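You operate a simulated robot arm through the tools that you are given. There is no shell and no other tool. Be economical: measure what you need, move in short steps, check, and stop when the job is done.

You are at the controls of a simulated two-armed robot. One attempt, no reset.

TASK
The sealer breaker dropped: socket off, reset the breaker, close the box, socket on again, meter dial to sealer.
Fine: the socket is off when the breaker is reset and goes on after the box is closed; leave the other switches, breakers and plugs.

Only the result counts: the job must be done as asked and must still hold three seconds after the hand-in. Knocking over, shifting, dropping, spilling or breaking anything else fails it.

THE ROBOT
Two 6-joint arms with two-finger grippers on one trunk, on a base that drives. Base frame: it is fixed to the floor where the robot stands at the start and does not move with it; the origin is under the middle of the robot, x ahead of it, y to its left, z up; the surface under the hand at the start is at about z = 0.806. Lengths are in m, angles in rad, forces in N, time in s.
The left shoulder is at the start at [0.07, 0.148, 1.387], the right one opposite. With the tool pointing down near the work surface each hand reaches from about 0.36 to 0.64 m from the robot's upright axis, wherever it stands, measured 20 degrees to its own side. Places, roughly: box door [1.1, 0, 1.3]; cane breaker [1.1, -0.1, 1.4]; cane socket switch [0.8, 0, 0.8]; cooler breaker [1.1, -0.1, 1.3]; cooler socket switch [0.6, -0.1, 0.8]; extra socket switch [0.5, -0.3, 0.8]; lamp breaker [1.1, -0.1, 1.2]; low socket switch [0.9, 0.1, 0.2]; meter dial [1.1, 0, 1.1]; sealer breaker [1.1, -0.1, 1.4]; sealer socket switch [0.7, -0.1, 0.8]; supply switch [1.2, 0, 1.5]; tea breaker [1.1, -0.1, 1.2]; tea socket switch [0.5, -0.2, 0.8]. Payload 2.45 kg a hand.
The tool frame of a hand sits at the grasp point between the pads (the TCP): z along the fingers, y along the line on which they close. The tips reach 0.03 m beyond it. The gripper opens to 0.106 m. The gripper's body begins 0.079 m behind the TCP.
Orientation is that of the tool frame in the base frame, as [roll, pitch, yaw] about the fixed x, y, z axes, in that order (R = Rz(yaw) Ry(pitch) Rx(roll)). With the fingers straight down and closing along the base's y, the tool's x points along the base's -x, its y along +y and its z along -z.

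THE INTERFACE
- The arms move only by the tool jog_arm. It takes "left_deltas", "right_deltas" or both (then of equal length, played together; a hand with none holds still); each is a list of rows, each an object of numbers (a shift or turn left out is 0, a gripper value left out holds the last): "tx", "ty", "tz": the shift along the tool's x, y, z in units of 30 mm (1.0 is 30 mm); "ax", "ay", "az": the turn, a rotation vector about the tool's x, y, z in units of 6 degrees (1.0 is 6 degrees); "claw": the opening in per cent of the stroke, from 0 (shut) to 100 (fully open). In form: [{"tx": .., "ty": .., "tz": .., "ax": .., "ay": .., "az": .., "claw": ..}, ...]. A call has 1 to 12 rows; each row shifts and turns the commanded pose from where the row before left it, along the tool's axes as they then stand. A call with a number of a shift or a turn outside -1 to 1 is refused whole. Each row takes 0.2 s and may step no farther than 0.05 m and 0.15 rad from the row before; otherwise, or with a gripper value out of range, the whole call is refused. Where a pose cannot be reached the arm comes as near as it can. A force on the tool above 80 N (or 10 N above the force at the start of the call, whichever is more), or a blocked arm, ends the call early, and 0.2 s more pass. Each finger travels about 0.072 m/s and halts on what it meets, pressing with about 39 N; the grip force reading is that of the motor and also rises with nothing between the fingers. The clock runs only during rows and for 0.2 s after the last one: add rows that do not move to give the fingers time. It gives the time, the measured TCP pose, the force on the tool (base axes), the opening and the grip force at its end, in the units of the frame above (readings bear some noise), with the torque about the TCP (base axes, N m) and any sound that the robot's microphone picked up.
- Cameras (640 x 400 px; columns grow to the right, rows downward): "scene" is now at [0.1344, -0.0201, 1.6088]; the picture's right is [-0.25, -0.97, 0.00], its down [-0.61, 0.16, -0.78] and it looks along [0.75, -0.19, -0.63] (base axes); focal length 295 px, centre (320, 200). "left" rides on the left gripper at [0.076, 0.002, -0.106] in its tool frame; the picture's right is [-0.02, 1.00, 0.00], its down [-0.78, -0.02, -0.62] and it looks along [-0.62, -0.01, 0.78] (tool axes); focal length 247 px, centre (320, 200). "right" rides on the right gripper at [0.076, -0.002, -0.106] in its tool frame; the picture's right is [0.02, 1.00, 0.00], its down [-0.78, 0.02, -0.62] and it looks along [-0.62, 0.01, 0.78] (tool axes); focal length 247 px, centre (320, 200).
- get_image(camera): a new picture of that camera. No time passes.
- slide_trunk(by): slides the trunk up (or, below 0, down) by that many m; the arms and the scene camera ride with it, the base frame stays. It gives what a move gives, with no picture.
- drive_base(legs): drives the robot by 1 to 6 legs, each [ahead, left, turn to the left] in m, m and rad, along the robot's own axes; the way and the turn of a leg run together, so that a leg with both is an arc; at most 1.5 m and 3.142 rad a leg. The arms and the cameras ride along, it lands a little off, and it stops where it bumps. It gives what a move gives.
- pan_tilt(pan, tilt): turns the head with the scene camera to pan (to the left, within 1.501 rad either way) and tilt (down, from -0.506 to 1.204), counted from straight ahead of the robot. It gives what a move gives.
- probe_pixels(camera, pixels): for up to 12 pixels [column, row] of the newest picture of that camera ("zoom" is the newest enlarged one), the place [x, y, z] in the base frame of the surface seen there, good to about 0.003 m. No time passes.
- zoom(camera, box): a new picture of the part [left, top, right, bottom] of that camera's present view, enlarged. No time passes.
- job_done(): hands the job in; it is judged then, once.

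Work in short steps. Measure before you move; look again where a grasp or a placing could have gone wrong, and mend it. You have 80 turns and 62 pictures in all, those below and enlarged ones among them. Open the grippers and draw the arms clear of the work before you hand the job in, unless the task says otherwise; then end with one line.

The tools are called after "Request:" as name(argument=value, ...) on one line, values as JSON. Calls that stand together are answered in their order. jog_arm: Moves the arms, as the interface text tells. Its arguments: {"type":"object","properties":{"left_deltas":{"type":"array","items":{"type":"object","properties":{"tx":{"type":"number"},"ty":{"type":"number"},"tz":{"type":"number"},"ax":{"type":"number"},"ay":{"type":"number"},"az":{"type":"number"},"claw":{"type":"number"}}}},"right_deltas":{"type":"array","items":{"type":"object","properties":{"tx":{"type":"number"},"ty":{"type":"number"},"tz":{"type":"number"},"ax":{"type":"number"},"ay":{"type":"number"},"az":{"type":"number"},"claw":{"type":"number"}}}}},"required":[]} The other tools are called the same way: slide_trunk (by) slides the trunk up or down; drive_base (legs) drives the base; pan_tilt (pan, tilt) turns the head that bears the scene camera; get_image (camera) takes a picture; probe_pixels (camera, pixels) gives the place of the surface under pixels of a picture; zoom (camera, box) takes an enlarged picture of a part of a camera's view; job_done () hands the job in.

At the start:

```text
time_s: 0.0
left_eef_pos: [0.4722, 0.1751, 0.9998]
left_orientation: [3.141, -0.001, -3.141]
left_force: [0.5, 0.8, -0.7]
left_moment: [0.01, 0.0, -0.02]
left_finger_gap: 0.1061
left_grip_force: 0.1
right_eef_pos: [0.5357, -0.2861, 1.0]
right_orientation: [3.141, -0.001, -3.141]
right_force: [1.0, -0.3, -0.6]
right_moment: [0.04, 0.0, 0.02]
right_finger_gap: 0.106
right_grip_force: 0.1
trunk travel left (down, up): [-0.86, 0.08]
robot x, y, heading: [0.0021, -0.0036, 0.001]
head pan, tilt: [-0.248, 0.682]
```

scene: 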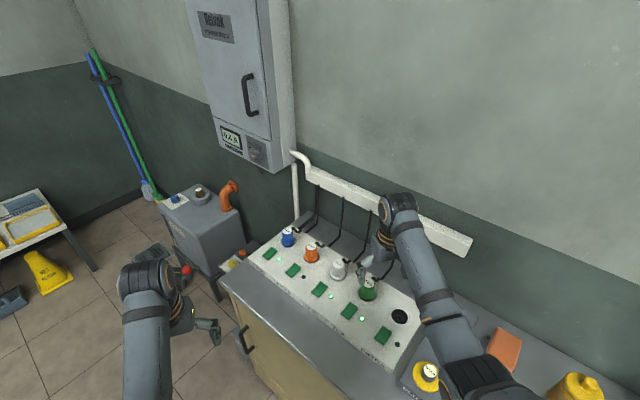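
right: 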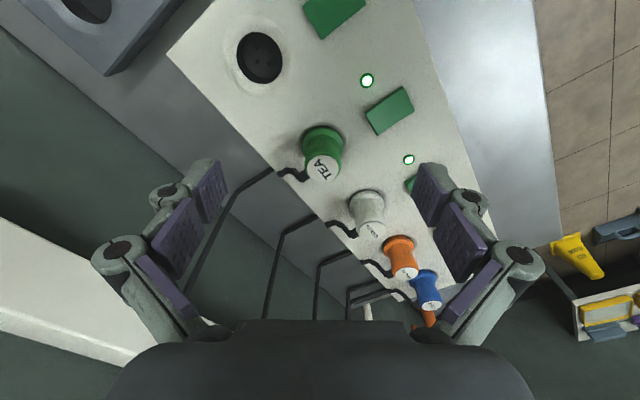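
left: 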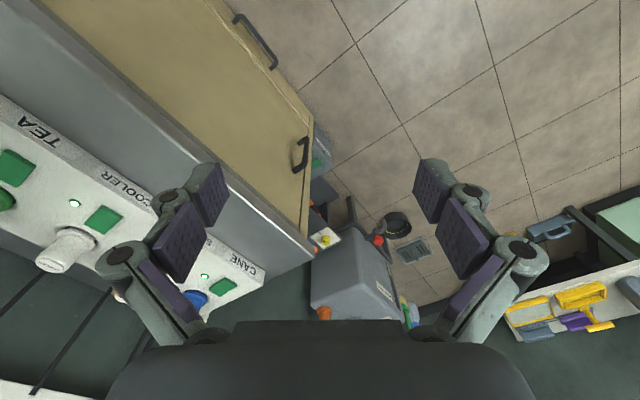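

The scene shows the socket panel (cols 250-420, rows 230-370) and the box at (240,80). I zoom in on the panel and the box.

Request:
zoom(camera="scene", box=[230, 210, 430, 370])

Request:
pan_tilt(pan=0.0, tilt=0.3)

Request:
get_image(camera="scene")

```text
2.50 times, centred on (330, 290) of scene
```

zoom: 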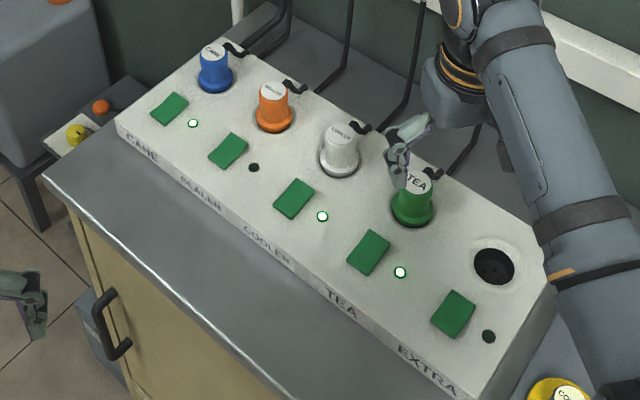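

```text
time_s: 0.8
left_eef_pos: [0.4712, 0.1756, 1.0007]
left_orientation: [-3.142, -0.001, -3.141]
left_force: [-0.8, 0.4, -0.7]
left_moment: [-0.03, -0.01, 0.0]
left_finger_gap: 0.1058
left_grip_force: 0.1
right_eef_pos: [0.5354, -0.2871, 1.0002]
right_orientation: [-3.141, -0.001, -3.141]
right_force: [0.3, 0.9, 0.6]
right_moment: [-0.02, -0.01, 0.03]
right_finger_gap: 0.1062
right_grip_force: 0.0
trunk travel left (down, up): [-0.86, 0.08]
robot x, y, heading: [0.0025, -0.0026, -0.006]
head pan, tilt: [0.0, 0.3]
```

```text
57 pictures are left
```

scene: 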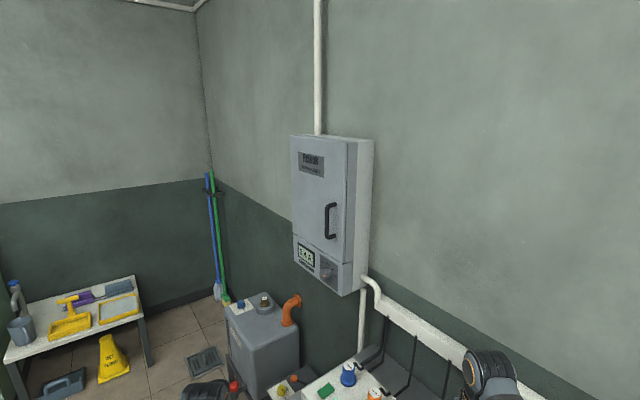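

The box (cols 290-370, rows 135-295) is shut with a handle at (330,220). I zoom there and probe.

Request:
zoom(camera="scene", box=[260, 120, 400, 310])

Request:
probe_pixels(camera="scene", pixels=[[297, 150], [345, 150], [340, 250], [297, 225], [327, 208], [326, 222], [328, 235], [372, 150], [352, 200], [305, 255], [328, 270], [420, 200]])

```text
2.11 times, centred on (330, 215) of scene
```

zoom: 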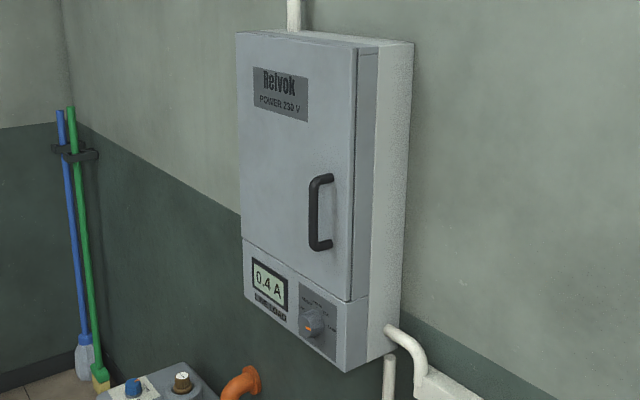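

```text
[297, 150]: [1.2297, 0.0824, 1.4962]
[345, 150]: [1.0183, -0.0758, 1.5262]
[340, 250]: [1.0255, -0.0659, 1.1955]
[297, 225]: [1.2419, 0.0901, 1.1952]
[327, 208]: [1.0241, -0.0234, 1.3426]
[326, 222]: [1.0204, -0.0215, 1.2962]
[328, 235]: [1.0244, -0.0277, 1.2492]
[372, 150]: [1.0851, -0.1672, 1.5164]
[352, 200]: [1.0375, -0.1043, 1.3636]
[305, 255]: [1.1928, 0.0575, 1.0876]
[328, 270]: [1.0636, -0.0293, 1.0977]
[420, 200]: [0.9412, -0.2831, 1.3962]
```

I look at the panel closely for labels, switch shape and geometry.

Request:
pan_tilt(pan=-0.15, tilt=0.75)

Request:
get_image(camera="scene")

Request:
zoom(camera="scene", box=[230, 180, 350, 255])

```text
time_s: 1.8
left_eef_pos: [0.472, 0.1752, 0.999]
left_orientation: [3.141, 0.0, 3.141]
left_force: [-0.1, -0.4, -0.6]
left_moment: [-0.01, 0.01, -0.06]
left_finger_gap: 0.106
left_grip_force: 0.0
right_eef_pos: [0.536, -0.288, 1.0009]
right_orientation: [3.14, 0.002, -3.14]
right_force: [0.1, -0.3, -0.1]
right_moment: [0.01, -0.01, -0.01]
right_finger_gap: 0.1061
right_grip_force: 0.1
trunk travel left (down, up): [-0.86, 0.08]
robot x, y, heading: [-0.0, -0.0035, 0.003]
head pan, tilt: [-0.15, 0.75]
```

```text
55 pictures are left
```

scene: 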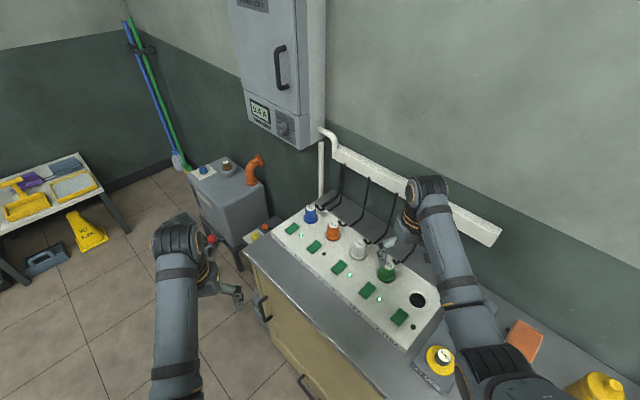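

```text
5.33 times, centred on (290, 218) of scene
```

zoom: 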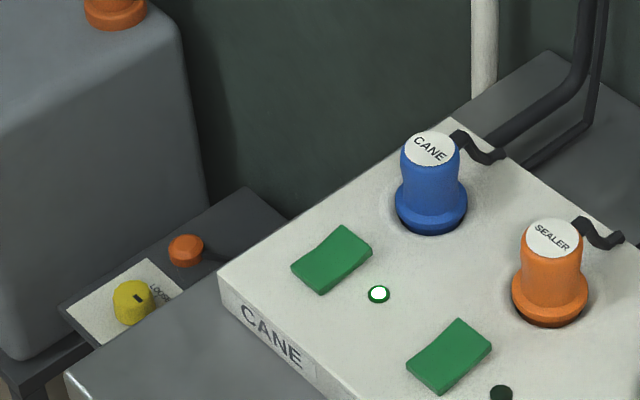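

Plug and socket labels agree (SEALER at zoom (440,355), plug orange). I probe the rocker, the panel plane and the counter.

Request:
probe_pixels(camera="zoom", pixels=[[460, 325], [485, 345], [450, 355], [440, 390], [412, 365], [448, 340], [555, 240], [430, 150], [330, 330], [560, 370], [330, 260], [380, 294]])

Request:
probe_pixels(camera="scene", pixels=[[245, 250], [300, 320], [370, 398], [265, 290], [313, 246], [338, 268], [368, 290], [398, 316], [333, 230], [358, 249], [225, 185], [405, 345]])

```text
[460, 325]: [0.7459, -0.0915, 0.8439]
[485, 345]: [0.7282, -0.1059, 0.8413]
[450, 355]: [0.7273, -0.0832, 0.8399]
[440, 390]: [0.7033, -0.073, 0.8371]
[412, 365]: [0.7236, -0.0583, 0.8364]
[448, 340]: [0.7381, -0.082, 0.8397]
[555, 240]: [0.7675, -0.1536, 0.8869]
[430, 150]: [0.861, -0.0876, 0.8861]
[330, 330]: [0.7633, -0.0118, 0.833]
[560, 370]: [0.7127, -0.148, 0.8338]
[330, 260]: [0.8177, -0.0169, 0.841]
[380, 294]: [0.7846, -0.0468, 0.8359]
```

```text
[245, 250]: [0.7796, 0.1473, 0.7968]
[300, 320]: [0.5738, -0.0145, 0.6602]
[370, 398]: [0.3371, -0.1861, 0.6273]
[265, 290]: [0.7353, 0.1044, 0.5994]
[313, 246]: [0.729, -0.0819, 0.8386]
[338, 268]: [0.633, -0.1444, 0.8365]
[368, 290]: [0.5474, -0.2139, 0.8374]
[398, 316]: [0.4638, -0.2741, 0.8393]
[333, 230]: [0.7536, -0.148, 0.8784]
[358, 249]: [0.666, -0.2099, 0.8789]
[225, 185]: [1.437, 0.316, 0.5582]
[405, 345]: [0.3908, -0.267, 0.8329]
```

Panel top is z≈0.833; the sealer rocker centre is about (0.727,-0.082), its wall-side end standing higher (0.844 vs 0.837). I drive 0.3 m along the counter so the right hand reaches, all well above the plugs.

Request:
drive_base(legs=[[0.24, 0.18, 0]])

Request:
jog_arm(right_deltas=[{"az": -1, "claw": 0}, {"az": -1}, {"az": -1}, {"az": -1}, {"az": -1}, {"az": -1}, {"az": -0.17}])

Request:
get_image(camera="right")

Request:
get_image(camera="scene")

```text
time_s: 3.8
left_eef_pos: [0.7054, 0.3564, 1.0017]
left_orientation: [-3.139, 0.0, -3.14]
left_force: [0.6, -0.5, -0.2]
left_moment: [-0.01, -0.01, 0.0]
left_finger_gap: 0.1061
left_grip_force: 0.1
right_eef_pos: [0.7714, -0.1048, 1.0006]
right_orientation: [-3.14, 0.0, -3.14]
right_force: [0.0, 0.2, -0.4]
right_moment: [-0.01, 0.0, 0.02]
right_finger_gap: 0.1057
right_grip_force: 0.0
trunk travel left (down, up): [-0.86, 0.08]
robot x, y, heading: [0.2366, 0.1797, 0.004]
head pan, tilt: [-0.15, 0.75]
```

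```text
time_s: 5.4
left_eef_pos: [0.7079, 0.3578, 1.0007]
left_orientation: [3.141, 0.0, -3.138]
left_force: [0.9, 0.0, 1.2]
left_moment: [-0.04, 0.03, -0.01]
left_finger_gap: 0.1062
left_grip_force: 0.1
right_eef_pos: [0.7741, -0.1043, 0.9992]
right_orientation: [-3.141, -0.001, -2.492]
right_force: [0.6, 0.0, 0.2]
right_moment: [0.0, -0.01, -0.01]
right_finger_gap: 0.0
right_grip_force: 28.0
trunk travel left (down, up): [-0.86, 0.08]
robot x, y, heading: [0.2366, 0.1803, 0.008]
head pan, tilt: [-0.15, 0.75]
```

```text
53 pictures are left
```

right: 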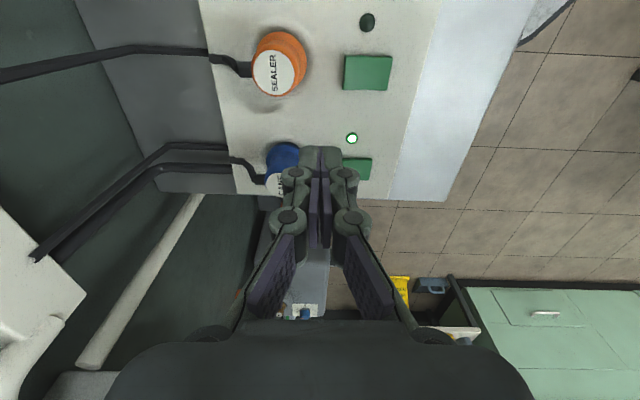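

```text
52 pictures are left
```

scene: 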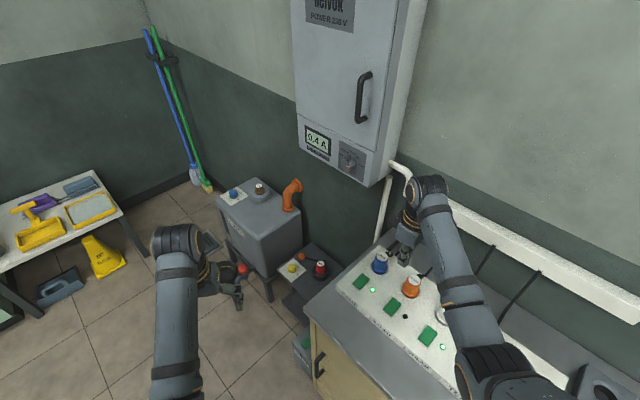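

The right camera shows the sealer rocker at (367,72) with its long side along the n direction. I zoom in to see which end stands up.

Request:
zoom(camera="right", box=[320, 0, 420, 100])

Request:
probe_pixels(camera="zoom", pixels=[[175, 280], [300, 280], [420, 280], [250, 280], [360, 280], [160, 230], [450, 230], [440, 345], [150, 345], [90, 280], [480, 280]])

```text
4.00 times, centred on (370, 50) of right
```

zoom: 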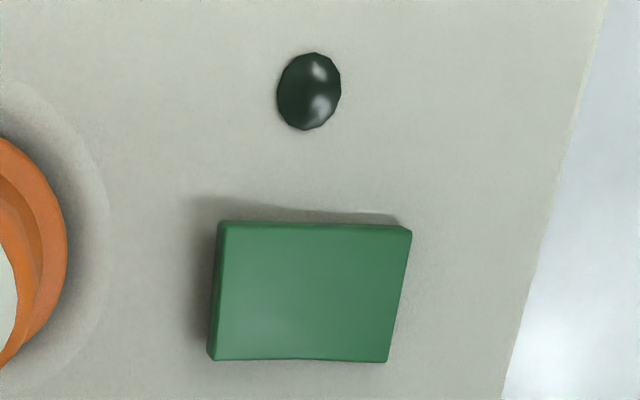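

```text
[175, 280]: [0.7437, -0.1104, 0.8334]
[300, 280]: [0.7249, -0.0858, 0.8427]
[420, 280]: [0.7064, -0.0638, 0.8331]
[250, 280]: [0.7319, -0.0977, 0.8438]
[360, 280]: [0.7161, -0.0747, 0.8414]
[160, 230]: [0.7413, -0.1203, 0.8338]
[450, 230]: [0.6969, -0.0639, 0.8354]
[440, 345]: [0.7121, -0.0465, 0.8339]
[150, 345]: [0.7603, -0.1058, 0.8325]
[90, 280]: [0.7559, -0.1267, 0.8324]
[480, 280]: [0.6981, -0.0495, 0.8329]
```

The wall-side end (zoom col 215) is raised, so I press near (0.733,-0.099). I turn the gripper 90° so its knuckles lie along the row rather than toward the plug, and move over the spot.

Request:
jog_arm(right_deltas=[{"az": 1}, {"az": 1}, {"az": 1}, {"az": 1}, {"az": 1}, {"az": 1}, {"az": 1}, {"az": 1}, {"az": 1}, {"az": 1}, {"az": 1}, {"az": 1}])

Request:
jog_arm(right_deltas=[{"az": 1}, {"az": 1}, {"az": 1}, {"tx": 0.98, "ty": -0.98}, {"tz": 1}, {"tz": 1}, {"tz": 0.5}, {}])

Request:
get_image(camera="right")

```text
time_s: 8.0
left_eef_pos: [0.7082, 0.3581, 1.0006]
left_orientation: [3.141, -0.002, -3.14]
left_force: [0.8, -0.5, 0.5]
left_moment: [-0.01, 0.0, 0.0]
left_finger_gap: 0.1057
left_grip_force: 0.1
right_eef_pos: [0.773, -0.1051, 1.0009]
right_orientation: [-3.141, 0.0, 2.533]
right_force: [0.7, 0.1, -0.1]
right_moment: [0.0, -0.03, -0.04]
right_finger_gap: 0.0001
right_grip_force: 28.1
trunk travel left (down, up): [-0.86, 0.08]
robot x, y, heading: [0.2374, 0.1848, 0.0]
head pan, tilt: [-0.15, 0.75]
```

```text
time_s: 9.8
left_eef_pos: [0.7081, 0.3597, 0.998]
left_orientation: [3.141, -0.001, -3.139]
left_force: [-0.7, -0.3, -1.0]
left_moment: [0.0, 0.03, -0.01]
left_finger_gap: 0.1059
left_grip_force: 0.1
right_eef_pos: [0.7317, -0.0986, 0.9246]
right_orientation: [-3.141, 0.001, 2.218]
right_force: [0.0, 0.4, 0.1]
right_moment: [-0.01, -0.01, 0.01]
right_finger_gap: 0.0
right_grip_force: 28.2
trunk travel left (down, up): [-0.86, 0.08]
robot x, y, heading: [0.235, 0.1815, 0.003]
head pan, tilt: [-0.15, 0.75]
```

```text
50 pictures are left
```

right: 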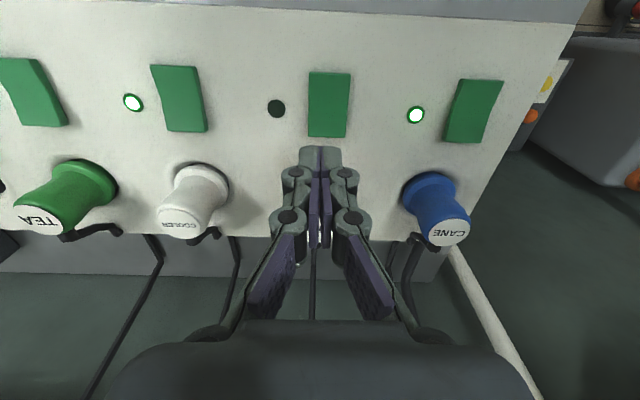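

The fingertips are above the rocker's wall-side half with the orange plug behind. I descend to contact in small steps.

Request:
jog_arm(right_deltas=[{"tz": 0.8}, {"tz": 0.6}, {"tz": 0.2}, {"tz": 0.15}, {"tz": 0.1}])

Request:
get_image(camera="right")

```text
time_s: 11.0
left_eef_pos: [0.7069, 0.3583, 1.0003]
left_orientation: [-3.141, 0.0, -3.141]
left_force: [-0.1, 0.3, 0.0]
left_moment: [-0.03, 0.01, -0.02]
left_finger_gap: 0.1059
left_grip_force: 0.1
right_eef_pos: [0.7316, -0.099, 0.871]
right_orientation: [3.141, 0.003, 2.219]
right_force: [-0.6, -1.2, 11.8]
right_moment: [0.07, 0.1, 0.01]
right_finger_gap: 0.006
right_grip_force: 29.0
trunk travel left (down, up): [-0.86, 0.08]
robot x, y, heading: [0.236, 0.185, 0.001]
head pan, tilt: [-0.15, 0.75]
```

```text
49 pictures are left
```

right: 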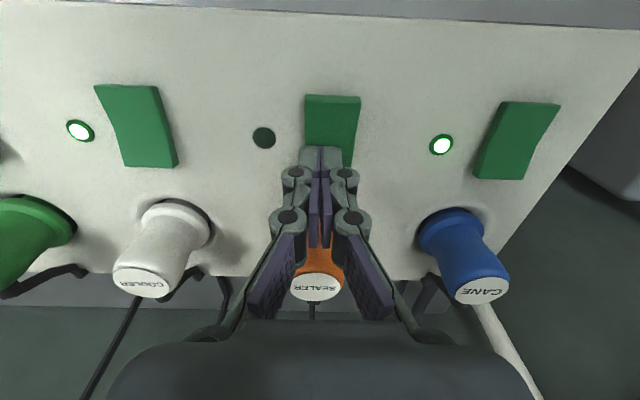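

Contact at 11.8 N with tips near z 0.841. I press a few millimetres further and listen for a click.

Request:
jog_arm(right_deltas=[{"tz": 0.07}, {"tz": 0.07}])

```text
time_s: 11.6
left_eef_pos: [0.7031, 0.3597, 1.0014]
left_orientation: [-3.139, 0.005, -3.14]
left_force: [0.4, -1.4, -0.8]
left_moment: [0.04, -0.03, 0.0]
left_finger_gap: 0.1059
left_grip_force: 0.2
right_eef_pos: [0.7301, -0.0999, 0.8702]
right_orientation: [3.133, 0.011, 2.219]
right_force: [0.7, -8.3, 43.4]
right_moment: [0.12, 0.33, -0.2]
right_finger_gap: 0.006
right_grip_force: 28.6
trunk travel left (down, up): [-0.86, 0.08]
robot x, y, heading: [0.2389, 0.1823, -0.0]
head pan, tilt: [-0.15, 0.75]
```

It is firm at 43 N with no sound; it may have already toggled. I lift and look.

Request:
jog_arm(right_deltas=[{"tz": -0.5}, {"tz": -1}, {"tz": -1}, {"tz": -1}])

Request:
zoom(camera="right", box=[140, 40, 520, 260])

Request:
probe_pixels(camera="zoom", pixels=[[320, 30], [320, 60], [320, 90], [320, 110]])

```text
time_s: 12.6
left_eef_pos: [0.7084, 0.3577, 1.0005]
left_orientation: [3.141, 0.0, -3.139]
left_force: [0.8, -0.6, -0.2]
left_moment: [0.02, -0.01, 0.01]
left_finger_gap: 0.1061
left_grip_force: 0.0
right_eef_pos: [0.7319, -0.0994, 0.969]
right_orientation: [-3.14, -0.001, 2.22]
right_force: [-0.4, 1.1, 0.5]
right_moment: [0.0, -0.04, 0.0]
right_finger_gap: 0.0003
right_grip_force: 28.5
trunk travel left (down, up): [-0.86, 0.08]
robot x, y, heading: [0.2379, 0.1823, -0.0]
head pan, tilt: [-0.15, 0.75]
```

```text
1.68 times, centred on (330, 150) of right
```

zoom: 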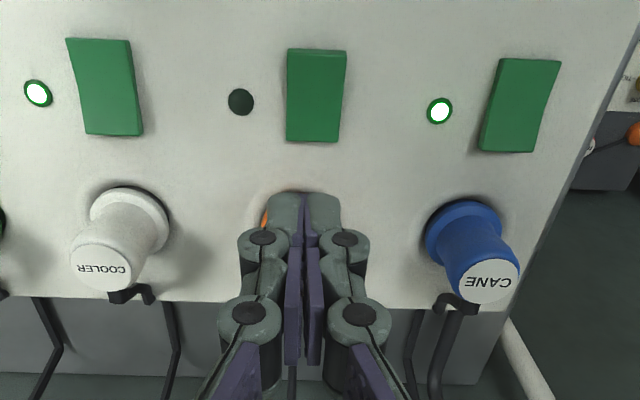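

```text
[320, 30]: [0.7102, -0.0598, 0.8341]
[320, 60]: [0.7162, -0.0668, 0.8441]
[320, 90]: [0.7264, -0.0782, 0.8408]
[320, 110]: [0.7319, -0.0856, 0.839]
```

The sealer rocker has now flipped (label-side end raised, 0.844 vs 0.839), unlike its neighbours. Next I check the floor space in front of the box.

Request:
probe_pixels(camera="scene", pixels=[[265, 262], [230, 235], [292, 190], [242, 268], [290, 268], [320, 268], [300, 345], [100, 255], [60, 285], [210, 243], [268, 295], [310, 300]])

Request:
pan_tilt(pan=-0.1, tilt=0.9)

Request:
get_image(camera="scene")

```text
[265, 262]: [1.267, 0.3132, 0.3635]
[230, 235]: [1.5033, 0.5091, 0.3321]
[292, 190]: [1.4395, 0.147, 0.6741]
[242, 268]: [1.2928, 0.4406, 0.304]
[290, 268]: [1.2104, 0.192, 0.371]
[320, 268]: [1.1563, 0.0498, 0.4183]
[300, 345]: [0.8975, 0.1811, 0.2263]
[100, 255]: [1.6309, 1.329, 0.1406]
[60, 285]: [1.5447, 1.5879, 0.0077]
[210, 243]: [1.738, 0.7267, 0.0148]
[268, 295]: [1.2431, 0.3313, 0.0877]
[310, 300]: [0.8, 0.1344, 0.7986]
```

```text
time_s: 13.3
left_eef_pos: [0.7079, 0.3579, 0.9988]
left_orientation: [3.141, -0.001, -3.139]
left_force: [0.6, 0.0, 0.3]
left_moment: [0.0, 0.0, 0.03]
left_finger_gap: 0.1058
left_grip_force: 0.1
right_eef_pos: [0.7316, -0.0992, 0.9693]
right_orientation: [3.141, 0.001, 2.219]
right_force: [-0.3, -0.6, -0.3]
right_moment: [-0.06, 0.0, 0.01]
right_finger_gap: 0.0
right_grip_force: 28.7
trunk travel left (down, up): [-0.86, 0.08]
robot x, y, heading: [0.2347, 0.1803, 0.004]
head pan, tilt: [-0.099, 0.901]
```

```text
47 pictures are left
```

scene: 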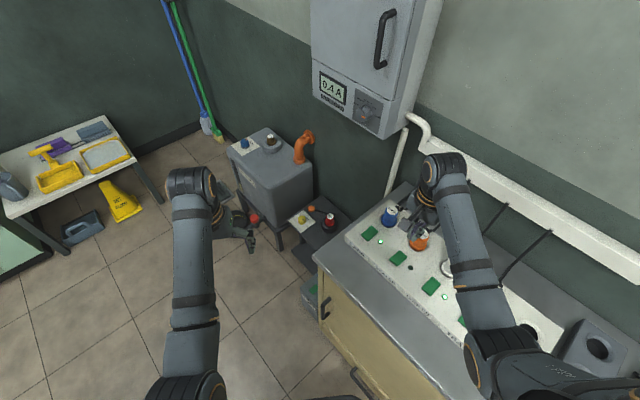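

Everything ahead stays at or beyond the counter's front plane, so I will back off the counter a little, slide along to the box and turn to face it. First I check the green object at (15,260) and floor at left.

Request:
probe_pixels(camera="scene", pixels=[[15, 262], [40, 250], [5, 230], [160, 200], [100, 300], [60, 380]])

Request:
jog_arm(right_deltas=[{"tz": -1}, {"tz": -1}, {"tz": -1}], left_deltas=[{"tz": -1, "claw": 0}, {"tz": -1}, {"tz": -1}])

```text
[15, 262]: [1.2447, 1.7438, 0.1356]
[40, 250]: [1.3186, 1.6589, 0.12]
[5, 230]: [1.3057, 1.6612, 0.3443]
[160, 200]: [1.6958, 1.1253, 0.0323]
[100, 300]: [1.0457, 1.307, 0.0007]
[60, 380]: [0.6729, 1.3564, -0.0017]
```

```text
time_s: 14.1
left_eef_pos: [0.7289, 0.3479, 1.0115]
left_orientation: [3.12, -0.004, -3.133]
left_force: [0.3, -0.1, -0.4]
left_moment: [0.01, 0.0, 0.01]
left_finger_gap: 0.0001
left_grip_force: 5.4
left hand out of reach, approached as far as the arm can: row 1, 2, 3
right_eef_pos: [0.7472, -0.1108, 1.0255]
right_orientation: [-3.141, 0.002, 2.218]
right_force: [1.0, -0.8, 0.1]
right_moment: [0.0, 0.09, 0.02]
right_finger_gap: 0.0001
right_grip_force: 28.2
right hand out of reach, approached as far as the arm can: row 2, 3
trunk travel left (down, up): [-0.86, 0.08]
robot x, y, heading: [0.2369, 0.1843, 0.009]
head pan, tilt: [-0.099, 0.901]
```

Floor is clear for the drive. Going: back from the counter, along, then turn to face the box.

Request:
drive_base(legs=[[-0.14, 0.18, 0], [0.55, 0.41, 0], [0, 0, -0.925]])

Request:
pan_tilt(pan=0, tilt=0.3)

Request:
get_image(camera="scene")

```text
time_s: 21.6
left_eef_pos: [1.0732, 0.4908, 1.0146]
left_orientation: [3.121, 0.001, 2.239]
left_force: [0.7, 0.5, -0.2]
left_moment: [-0.02, 0.01, -0.01]
left_finger_gap: 0.0
left_grip_force: 29.0
right_eef_pos: [0.7202, 0.1976, 1.0256]
right_orientation: [3.141, 0.0, 1.308]
right_force: [-0.1, -0.1, -0.8]
right_moment: [-0.01, -0.03, 0.0]
right_finger_gap: 0.0001
right_grip_force: 28.8
trunk travel left (down, up): [-0.86, 0.08]
robot x, y, heading: [0.6397, 0.7805, -0.905]
head pan, tilt: [-0.099, 0.901]
```

```text
time_s: 22.6
left_eef_pos: [1.0733, 0.4925, 1.0144]
left_orientation: [3.12, 0.002, 2.238]
left_force: [0.3, 0.2, -0.1]
left_moment: [-0.01, 0.02, 0.03]
left_finger_gap: 0.0
left_grip_force: 28.8
right_eef_pos: [0.7202, 0.1979, 1.0257]
right_orientation: [3.14, 0.002, 1.307]
right_force: [-0.2, 0.1, -0.1]
right_moment: [0.01, -0.01, -0.02]
right_finger_gap: 0.0
right_grip_force: 28.7
trunk travel left (down, up): [-0.86, 0.08]
robot x, y, heading: [0.6381, 0.7785, -0.911]
head pan, tilt: [0.0, 0.3]
```

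```text
46 pictures are left
```

scene: 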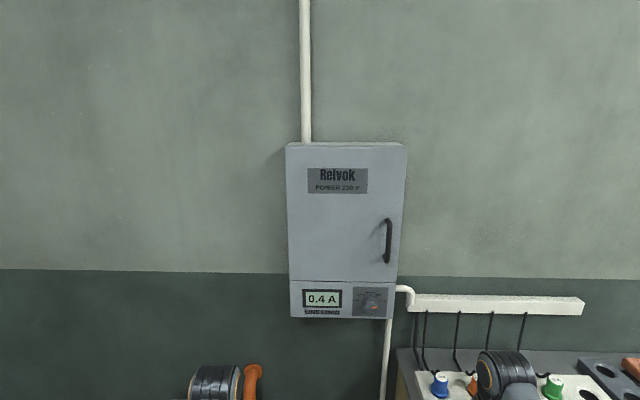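

The robot faces the box now. I zoom on the box to read the dial and measure door, handle and dial.

Request:
zoom(camera="scene", box=[340, 200, 420, 330])

Request:
probe_pixels(camera="scene", pixels=[[291, 150], [402, 150], [400, 272], [291, 272], [388, 222], [389, 242], [388, 260], [393, 310], [345, 240], [291, 312], [420, 240], [375, 240]])

```text
3.08 times, centred on (380, 265) of scene
```

zoom: 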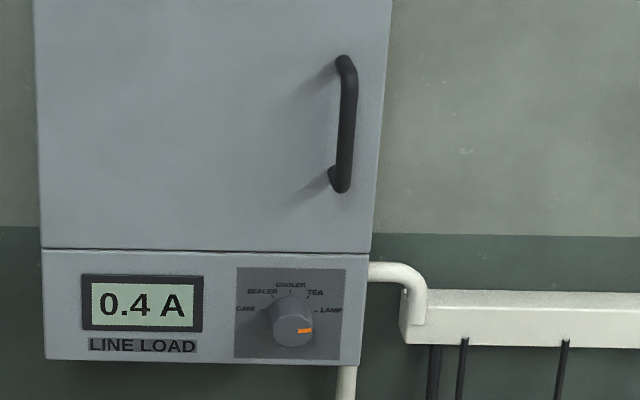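

```text
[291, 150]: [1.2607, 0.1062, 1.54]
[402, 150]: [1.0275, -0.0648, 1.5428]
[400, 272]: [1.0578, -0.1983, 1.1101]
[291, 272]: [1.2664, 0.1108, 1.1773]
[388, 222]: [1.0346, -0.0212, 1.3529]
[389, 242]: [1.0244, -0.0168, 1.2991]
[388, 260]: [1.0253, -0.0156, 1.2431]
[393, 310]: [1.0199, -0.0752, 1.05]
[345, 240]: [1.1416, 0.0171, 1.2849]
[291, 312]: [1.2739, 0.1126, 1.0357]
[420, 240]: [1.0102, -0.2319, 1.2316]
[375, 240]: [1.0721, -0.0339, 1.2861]
```

Dial points to LAMP (orange mark right); SEALER is at upper left, 135° CCW. First the door: handle bar at about (1.024,-0.017), z 1.243-1.353. I bring the right hand to a horizontal pose pointing at the box.

Request:
jog_arm(right_deltas=[{"az": -1, "claw": 50}, {"az": -1}, {"az": -1}, {"az": -1}, {"az": -1}, {"az": -1}, {"az": -1}, {"az": -1}, {"az": -0.56}, {"ay": -1}, {"ay": -1}, {"ay": -1}])

Request:
jog_arm(right_deltas=[{"ay": -1}, {"ay": -1}, {"ay": -1, "tx": -0.71, "tz": -0.63}, {"ay": -1, "tx": -0.77, "tz": -0.55}, {"ay": -1, "tx": -0.825, "tz": -0.47}, {"ay": -1, "tx": -0.87, "tz": -0.38}, {"ay": -1, "tx": -0.9, "tz": -0.29}, {"ay": -1, "tx": -0.93, "tz": -0.19}, {"ay": -1, "tx": -0.944, "tz": -0.09}, {"ay": -1, "tx": -0.95, "tz": 0}, {"ay": -1, "tx": -0.94, "tz": 0.11}, {"ay": -1, "tx": -0.925, "tz": 0.2}])

Request:
get_image(camera="scene")

Request:
get_image(camera="right")

```text
time_s: 25.1
left_eef_pos: [1.073, 0.4918, 1.0145]
left_orientation: [3.121, 0.0, 2.238]
left_force: [-0.1, 0.7, -0.4]
left_moment: [0.04, -0.02, -0.01]
left_finger_gap: 0.0
left_grip_force: 29.3
right_eef_pos: [0.7205, 0.1976, 1.0267]
right_orientation: [-3.14, 0.318, 2.204]
right_force: [-1.7, 0.8, -0.4]
right_moment: [-0.01, 0.03, -0.03]
right_finger_gap: 0.053
right_grip_force: 0.1
trunk travel left (down, up): [-0.86, 0.08]
robot x, y, heading: [0.6406, 0.7788, -0.913]
head pan, tilt: [0.0, 0.3]
```

```text
time_s: 27.8
left_eef_pos: [1.0742, 0.4916, 1.0136]
left_orientation: [3.121, 0.002, 2.237]
left_force: [-0.1, -0.2, 0.0]
left_moment: [0.02, 0.02, -0.02]
left_finger_gap: 0.0001
left_grip_force: 28.9
right_eef_pos: [0.7726, 0.1251, 1.2968]
right_orientation: [0.028, 1.569, -0.912]
right_force: [0.1, 0.4, 1.1]
right_moment: [-0.02, 0.01, -0.01]
right_finger_gap: 0.0529
right_grip_force: 0.1
trunk travel left (down, up): [-0.86, 0.08]
robot x, y, heading: [0.6393, 0.7757, -0.91]
head pan, tilt: [0.0, 0.3]
```

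```text
44 pictures are left
```

scene: 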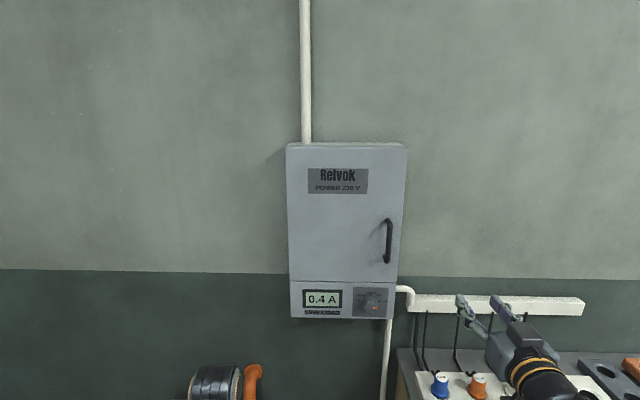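

```text
43 pictures are left
```

right: 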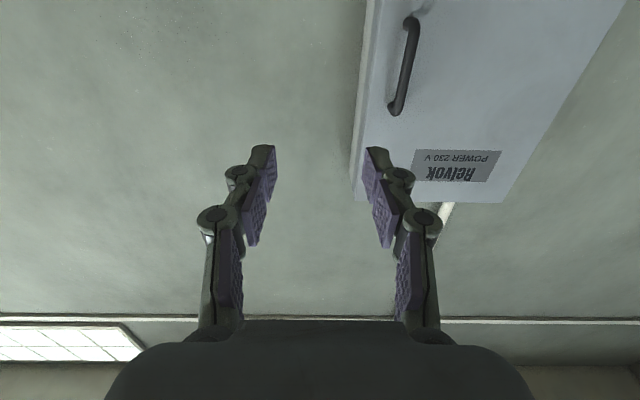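

Right hand is horizontal, tool y≈+d. I drive ahead 0.2 m and left 0.12 m to bring it before the handle, after raising the left arm out of the door's swing into a horizontal pose as well.

Request:
jog_arm(left_deltas=[{"ay": -1}, {"ay": -1}, {"ay": -1}, {"ay": -1}, {"ay": -1}, {"ay": -1, "tx": -0.71, "tz": -0.63}, {"ay": -1, "tx": -0.65, "tz": -0.74}, {"ay": -1, "tx": -0.7, "tz": -0.65}, {"ay": -1, "tx": -0.75, "tz": -0.5}])

Request:
jog_arm(left_deltas=[{"ay": -1, "tx": -0.8, "tz": -0.55}, {"ay": -1, "tx": -0.85, "tz": -0.45}, {"ay": -1, "tx": -0.9, "tz": -0.35}, {"ay": -1, "tx": -0.9, "tz": -0.25}, {"ay": -1, "tx": -0.9, "tz": -0.15}, {"ay": -1, "tx": -0.9, "tz": 0}])

Request:
drive_base(legs=[[0.2, 0.115, -0.02]])

Request:
get_image(camera="right")

Request:
get_image(camera="scene")

```text
time_s: 29.1
left_eef_pos: [1.1213, 0.5139, 1.034]
left_orientation: [2.922, 0.591, 2.102]
left_force: [0.5, -0.7, 0.4]
left_moment: [-0.02, -0.03, 0.0]
left_finger_gap: 0.0002
left_grip_force: 28.8
right_eef_pos: [0.7731, 0.1259, 1.2974]
right_orientation: [0.461, 1.57, -0.478]
right_force: [-0.8, -0.4, -1.1]
right_moment: [-0.01, 0.05, 0.05]
right_finger_gap: 0.0532
right_grip_force: 0.1
trunk travel left (down, up): [-0.86, 0.08]
robot x, y, heading: [0.6394, 0.7803, -0.912]
head pan, tilt: [0.0, 0.3]
stopped in row 6 (left hand): the arm was blocked; the commanded pose is now the measured one
```

```text
time_s: 30.4
left_eef_pos: [1.1536, 0.476, 1.1579]
left_orientation: [2.483, 1.016, 1.633]
left_force: [0.2, -0.4, 0.1]
left_moment: [-0.01, -0.03, -0.01]
left_finger_gap: 0.0
left_grip_force: 28.4
right_eef_pos: [0.7726, 0.1247, 1.2971]
right_orientation: [0.529, 1.568, -0.411]
right_force: [0.5, 1.0, 0.3]
right_moment: [0.03, 0.02, 0.01]
right_finger_gap: 0.0529
right_grip_force: 0.0
trunk travel left (down, up): [-0.86, 0.08]
robot x, y, heading: [0.6395, 0.7839, -0.909]
head pan, tilt: [0.0, 0.3]
stopped in row 6 (left hand): the arm was blocked; the commanded pose is now the measured one
```

```text
time_s: 32.1
left_eef_pos: [1.3573, 0.3742, 1.1594]
left_orientation: [2.482, 1.019, 1.606]
left_force: [0.5, 0.0, -0.5]
left_moment: [-0.04, 0.04, -0.06]
left_finger_gap: 0.0
left_grip_force: 28.5
right_eef_pos: [0.9685, 0.0322, 1.299]
right_orientation: [0.371, 1.568, -0.592]
right_force: [-0.2, -0.1, 0.3]
right_moment: [-0.03, 0.0, 0.0]
right_finger_gap: 0.0531
right_grip_force: 0.0
trunk travel left (down, up): [-0.86, 0.08]
robot x, y, heading: [0.8524, 0.6888, -0.93]
head pan, tilt: [0.0, 0.3]
```

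```text
42 pictures are left
```

right: 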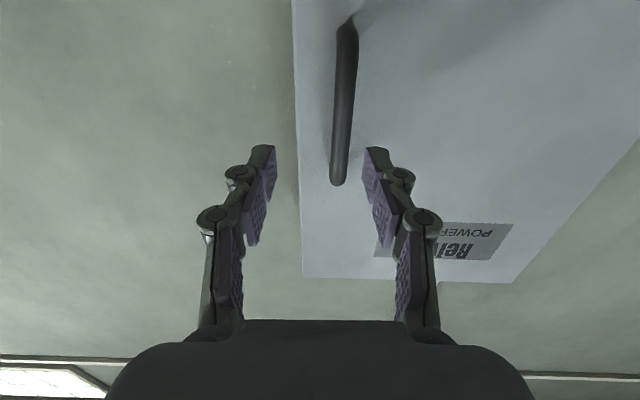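

```text
41 pictures are left
```

scene: 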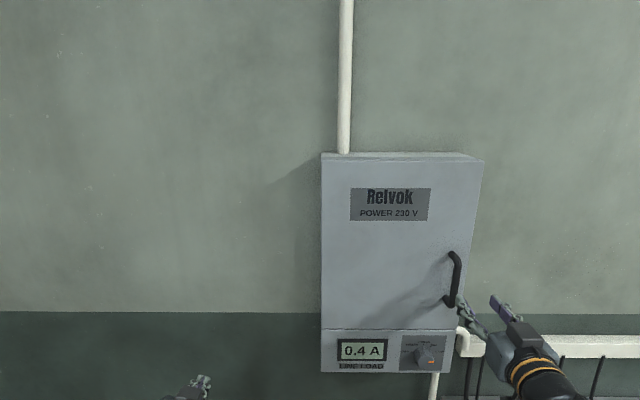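

Handle bar (col 340) lies between the right fingers, ~15 mm off centre to +y. I centre, advance 66 mm, and close.

Request:
jog_arm(right_deltas=[{"ty": 0.5}, {"tz": 0.75}, {"tz": 0.75}, {"tz": 0.7}, {"claw": 5}, {}, {}, {}])

Request:
get_image(camera="right")

```text
time_s: 33.9
left_eef_pos: [1.3597, 0.374, 1.1582]
left_orientation: [2.486, 1.016, 1.609]
left_force: [-0.5, 0.0, 0.0]
left_moment: [0.03, 0.01, -0.03]
left_finger_gap: 0.0001
left_grip_force: 29.1
right_eef_pos: [1.0204, -0.0115, 1.298]
right_orientation: [-0.093, 1.568, -1.056]
right_force: [2.7, 0.3, 0.8]
right_moment: [-0.07, -0.11, 0.0]
right_finger_gap: 0.0138
right_grip_force: 40.3
trunk travel left (down, up): [-0.86, 0.08]
robot x, y, heading: [0.8541, 0.6889, -0.935]
head pan, tilt: [0.0, 0.3]
```

```text
40 pictures are left
```

right: 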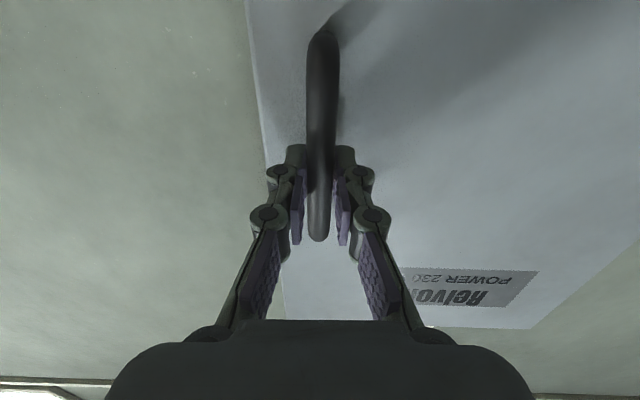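

Gripped with a 13.8 mm gap. I pull along the door's arc (hinge ~0.26 m to the left), 24° for now.

Request:
jog_arm(right_deltas=[{"ax": 0.5, "tz": -0.45, "ty": 0.09}, {"ax": 0.5, "tz": -0.45, "ty": 0.09}, {"ax": 1, "tz": -0.9, "ty": 0.2}, {"ax": 1, "tz": -0.9, "ty": 0.2}, {"ax": 1, "tz": -0.9, "ty": 0.2}])

Request:
get_image(camera="scene")

```text
time_s: 35.1
left_eef_pos: [1.3775, 0.3814, 1.1536]
left_orientation: [2.504, 1.018, 1.638]
left_force: [-0.8, 1.4, 0.5]
left_moment: [-0.01, 0.01, -0.01]
left_finger_gap: 0.0
left_grip_force: 28.7
right_eef_pos: [0.9976, 0.0612, 1.3017]
right_orientation: [-1.168, 1.376, -2.511]
right_force: [59.4, 14.5, -13.0]
right_moment: [-0.8, -1.12, 0.83]
right_finger_gap: 0.018
right_grip_force: 43.6
right hand out of reach, approached as far as the arm can: row 5
trunk travel left (down, up): [-0.86, 0.08]
robot x, y, heading: [0.8566, 0.6903, -0.925]
head pan, tilt: [0.0, 0.3]
stopped in row 5 (right hand): the arm was blocked; the commanded pose is now the measured one
```

```text
39 pictures are left
```

scene: 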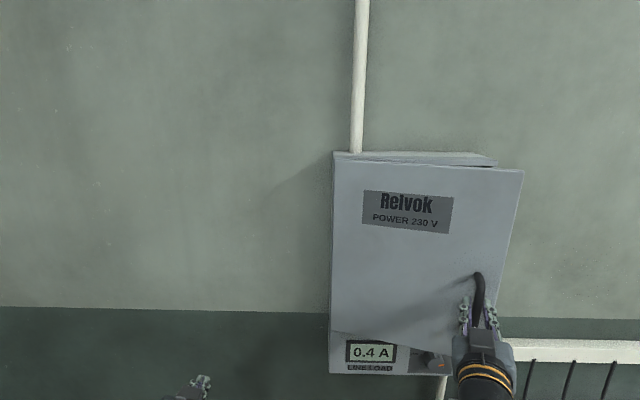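

Door is open about 18° and the arm is folded near its limit. I keep the grip and drive back slightly to open it further.

Request:
drive_base(legs=[[-0.08, 0.03, -0.05]])

Request:
get_image(camera="scene")

```text
time_s: 36.0
left_eef_pos: [1.3692, 0.4024, 1.1528]
left_orientation: [2.503, 1.018, 1.634]
left_force: [-0.3, 0.7, 0.7]
left_moment: [-0.02, 0.03, -0.02]
left_finger_gap: 0.0001
left_grip_force: 28.6
right_eef_pos: [0.9925, 0.0831, 1.3034]
right_orientation: [-1.119, 1.388, -2.444]
right_force: [46.3, 7.3, -18.9]
right_moment: [-0.57, -1.12, 0.52]
right_finger_gap: 0.0178
right_grip_force: 43.2
trunk travel left (down, up): [-0.86, 0.08]
robot x, y, heading: [0.8505, 0.712, -0.926]
head pan, tilt: [0.0, 0.3]
stopped in leg 1: the force on the tool passed its limit at 88 N (the readings are from after the stop); the commanded pose is now the measured one
```

```text
38 pictures are left
```

scene: 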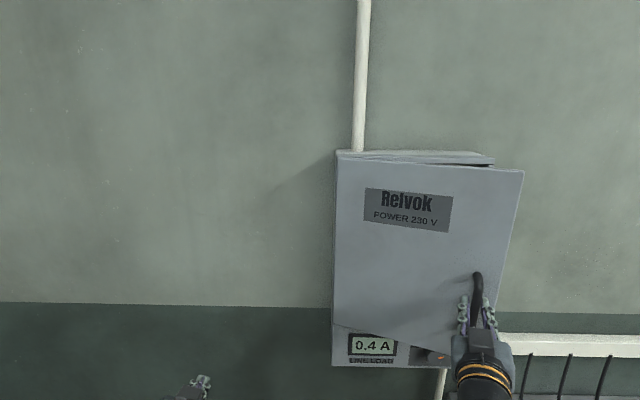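

Door is ~21° open with side load on the fingers. I release the handle and back off a little.

Request:
jog_arm(right_deltas=[{"claw": 50}, {}, {}, {"tz": -0.7}, {"tz": -0.9}, {"tz": -0.9}])

Request:
get_image(camera="scene")

```text
time_s: 37.2
left_eef_pos: [1.3658, 0.4019, 1.1554]
left_orientation: [2.497, 1.017, 1.628]
left_force: [-0.2, 0.7, 1.2]
left_moment: [0.0, -0.01, -0.01]
left_finger_gap: 0.0003
left_grip_force: 28.7
right_eef_pos: [0.9667, 0.1138, 1.32]
right_orientation: [-1.075, 1.19, -2.385]
right_force: [31.8, 1.3, -0.4]
right_moment: [0.4, -0.49, 0.17]
right_finger_gap: 0.0701
right_grip_force: 13.1
right hand out of reach, approached as far as the arm can: row 5, 6
trunk travel left (down, up): [-0.86, 0.08]
robot x, y, heading: [0.8465, 0.7114, -0.923]
head pan, tilt: [0.0, 0.3]
stopped in row 6 (right hand): the arm was blocked; the commanded pose is now the measured one
```

```text
37 pictures are left
```

scene: 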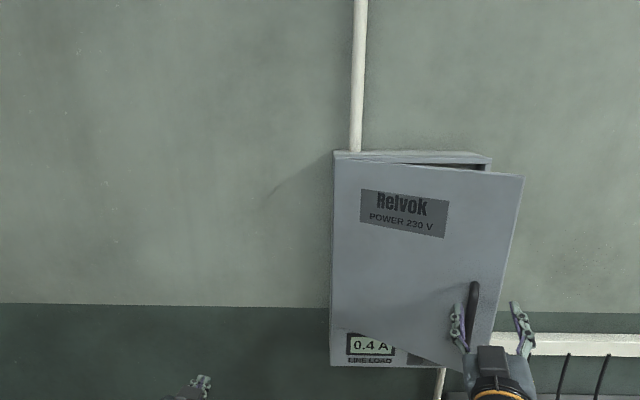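

The handle (472,310) pushes on the inside of the left finger, so I shift the robot left a little then back to clear the handle.

Request:
drive_base(legs=[[0, 0.025, 0], [-0.15, 0.0, 0]])

Request:
get_image(camera="scene")

```text
time_s: 39.0
left_eef_pos: [1.2892, 0.534, 1.1557]
left_orientation: [2.483, 1.013, 1.621]
left_force: [-0.5, 0.0, 0.2]
left_moment: [0.01, 0.01, -0.02]
left_finger_gap: 0.0
left_grip_force: 28.3
right_eef_pos: [0.8894, 0.2455, 1.3206]
right_orientation: [-1.068, 1.19, -2.38]
right_force: [0.3, -1.0, 1.1]
right_moment: [-0.01, 0.0, 0.0]
right_finger_gap: 0.0531
right_grip_force: 0.0
trunk travel left (down, up): [-0.86, 0.08]
robot x, y, heading: [0.7769, 0.8436, -0.928]
head pan, tilt: [0.0, 0.3]
```

```text
36 pictures are left
```

scene: 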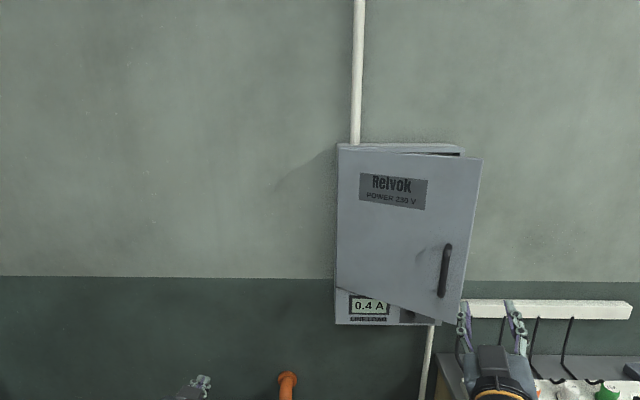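

The door stays ~20° open. I straighten the right hand, close its fingers, extend a little and shift right so the fingers can slip past the door's free edge (d≈0.807).

Request:
jog_arm(right_deltas=[{"ax": -0.587, "ay": 0.19, "az": 0.58, "claw": 0}, {"ax": -0.587, "ay": 0.19, "az": 0.58}, {"ax": -0.587, "ay": 0.19, "az": 0.58}, {"ax": -0.587, "ay": 0.19, "az": 0.58}, {"ax": -0.587, "ay": 0.19, "az": 0.58}, {"ax": -0.587, "ay": 0.19, "az": 0.58}])

Request:
drive_base(legs=[[0, -0.105, -0.01]])

Request:
get_image(camera="scene")

Request:
probe_pixels(camera="scene", pixels=[[425, 200], [440, 180], [430, 230], [400, 160]])

```text
time_s: 40.4
left_eef_pos: [1.2866, 0.536, 1.1586]
left_orientation: [2.482, 1.017, 1.617]
left_force: [-0.3, 0.7, -0.6]
left_moment: [-0.03, -0.01, 0.0]
left_finger_gap: 0.0
left_grip_force: 29.1
right_eef_pos: [0.8864, 0.2484, 1.3214]
right_orientation: [1.116, 1.569, 0.178]
right_force: [0.2, 0.0, -0.8]
right_moment: [-0.02, 0.01, 0.04]
right_finger_gap: 0.0
right_grip_force: 28.8
trunk travel left (down, up): [-0.86, 0.08]
robot x, y, heading: [0.7794, 0.8431, -0.921]
head pan, tilt: [0.0, 0.3]
```

```text
time_s: 41.5
left_eef_pos: [1.2025, 0.4682, 1.1575]
left_orientation: [2.486, 1.017, 1.609]
left_force: [-1.0, -0.1, 1.2]
left_moment: [-0.02, 0.01, -0.01]
left_finger_gap: 0.0001
left_grip_force: 28.9
right_eef_pos: [0.8003, 0.1846, 1.3224]
right_orientation: [-0.5, 1.57, -1.451]
right_force: [0.9, 0.5, 0.6]
right_moment: [0.04, -0.01, 0.0]
right_finger_gap: 0.0001
right_grip_force: 29.1
trunk travel left (down, up): [-0.86, 0.08]
robot x, y, heading: [0.6963, 0.781, -0.933]
head pan, tilt: [0.0, 0.3]
```

```text
35 pictures are left
```

scene: 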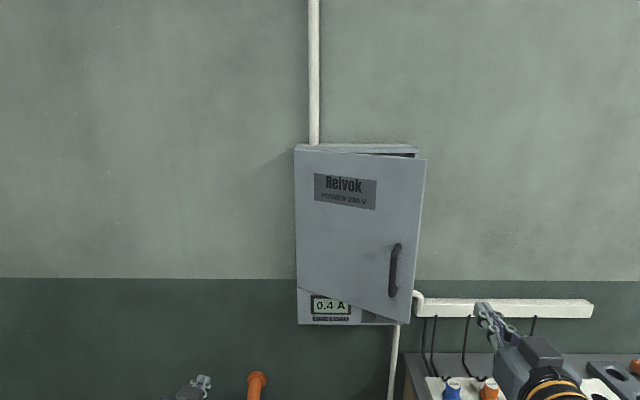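

```text
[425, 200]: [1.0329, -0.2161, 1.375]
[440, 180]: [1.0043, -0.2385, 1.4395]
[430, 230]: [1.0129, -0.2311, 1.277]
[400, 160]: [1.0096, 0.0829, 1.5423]
```

Door is now ~30° open (point (400,160) at n≈-0.53). The hand is at d≈0.755, right of the edge; I extend 0.1 m and drive ahead 0.16 m.

Request:
jog_arm(right_deltas=[{"tz": 0.9}, {"tz": 0.9}, {"tz": 0.9}, {"tz": 0.6}])

Request:
drive_base(legs=[[0.16, 0, 0]])

Request:
get_image(camera="scene")

Request:
get_image(camera="right")

```text
time_s: 42.5
left_eef_pos: [1.2014, 0.466, 1.1571]
left_orientation: [2.485, 1.016, 1.61]
left_force: [-0.3, 0.0, -0.1]
left_moment: [0.0, 0.03, 0.0]
left_finger_gap: 0.0
left_grip_force: 29.0
right_eef_pos: [0.8565, 0.1028, 1.3197]
right_orientation: [-0.569, 1.57, -1.518]
right_force: [-0.5, 0.4, -0.5]
right_moment: [0.02, 0.0, -0.01]
right_finger_gap: 0.0
right_grip_force: 28.9
trunk travel left (down, up): [-0.86, 0.08]
robot x, y, heading: [0.6936, 0.783, -0.942]
head pan, tilt: [0.0, 0.3]
```

```text
time_s: 44.0
left_eef_pos: [1.2949, 0.3397, 1.1593]
left_orientation: [2.48, 1.018, 1.605]
left_force: [-0.7, 0.3, 0.0]
left_moment: [-0.02, -0.01, -0.03]
left_finger_gap: 0.0003
left_grip_force: 28.6
right_eef_pos: [0.9494, -0.0251, 1.3223]
right_orientation: [0.161, 1.567, -0.788]
right_force: [0.0, 0.6, 0.3]
right_moment: [0.02, 0.02, -0.02]
right_finger_gap: 0.0
right_grip_force: 28.9
trunk travel left (down, up): [-0.86, 0.08]
robot x, y, heading: [0.7881, 0.6518, -0.934]
head pan, tilt: [0.0, 0.3]
```

```text
34 pictures are left
```

scene: 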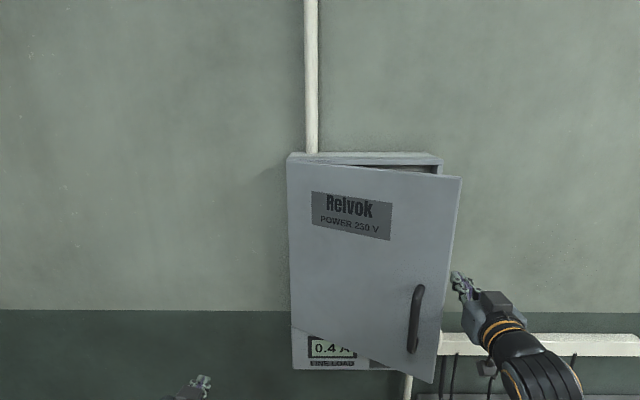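

```text
33 pictures are left
```

right: 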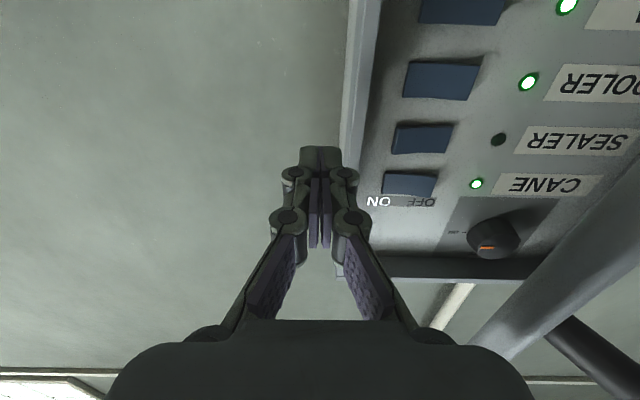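

I can see inside: rocker breakers with ON to the right (image left), OFF to the left; the sealer LED is dark. Tips (n≈-0.61) are behind the door edge and clear of breakers, so I sweep +d to push the door open.

Request:
jog_arm(right_deltas=[{"ty": 0.8}, {"ty": 0.8}, {"ty": 0.8}, {"ty": 0.8}, {"ty": 0.8}, {"ty": 0.8}, {"ty": 0.8}, {"ty": 0.8}])

Request:
get_image(camera="scene")

```text
time_s: 44.8
left_eef_pos: [1.274, 0.329, 1.1657]
left_orientation: [2.453, 1.014, 1.571]
left_force: [0.2, 0.2, 0.4]
left_moment: [0.01, 0.01, 0.01]
left_finger_gap: 0.0
left_grip_force: 29.0
right_eef_pos: [0.9722, 0.0064, 1.3207]
right_orientation: [-0.565, 1.564, -1.542]
right_force: [-59.1, -5.7, -7.8]
right_moment: [-0.72, -0.1, 4.47]
right_finger_gap: 0.0001
right_grip_force: 28.6
trunk travel left (down, up): [-0.86, 0.08]
robot x, y, heading: [0.7864, 0.6563, -0.943]
head pan, tilt: [0.0, 0.3]
stopped in row 4 (right hand): the force on the tool passed its limit at 85 N (the readings are from after the stop); the commanded pose is now the measured one
```

```text
32 pictures are left
```

scene: 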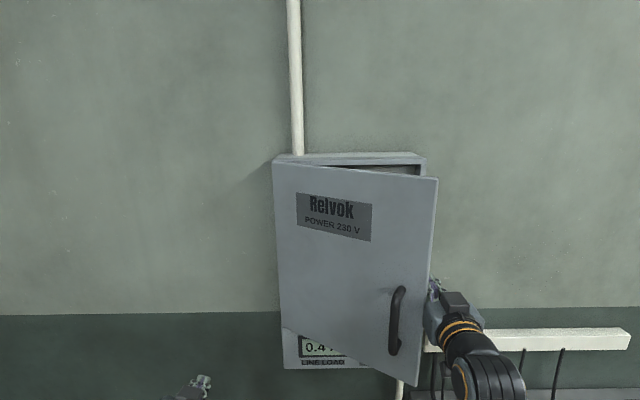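

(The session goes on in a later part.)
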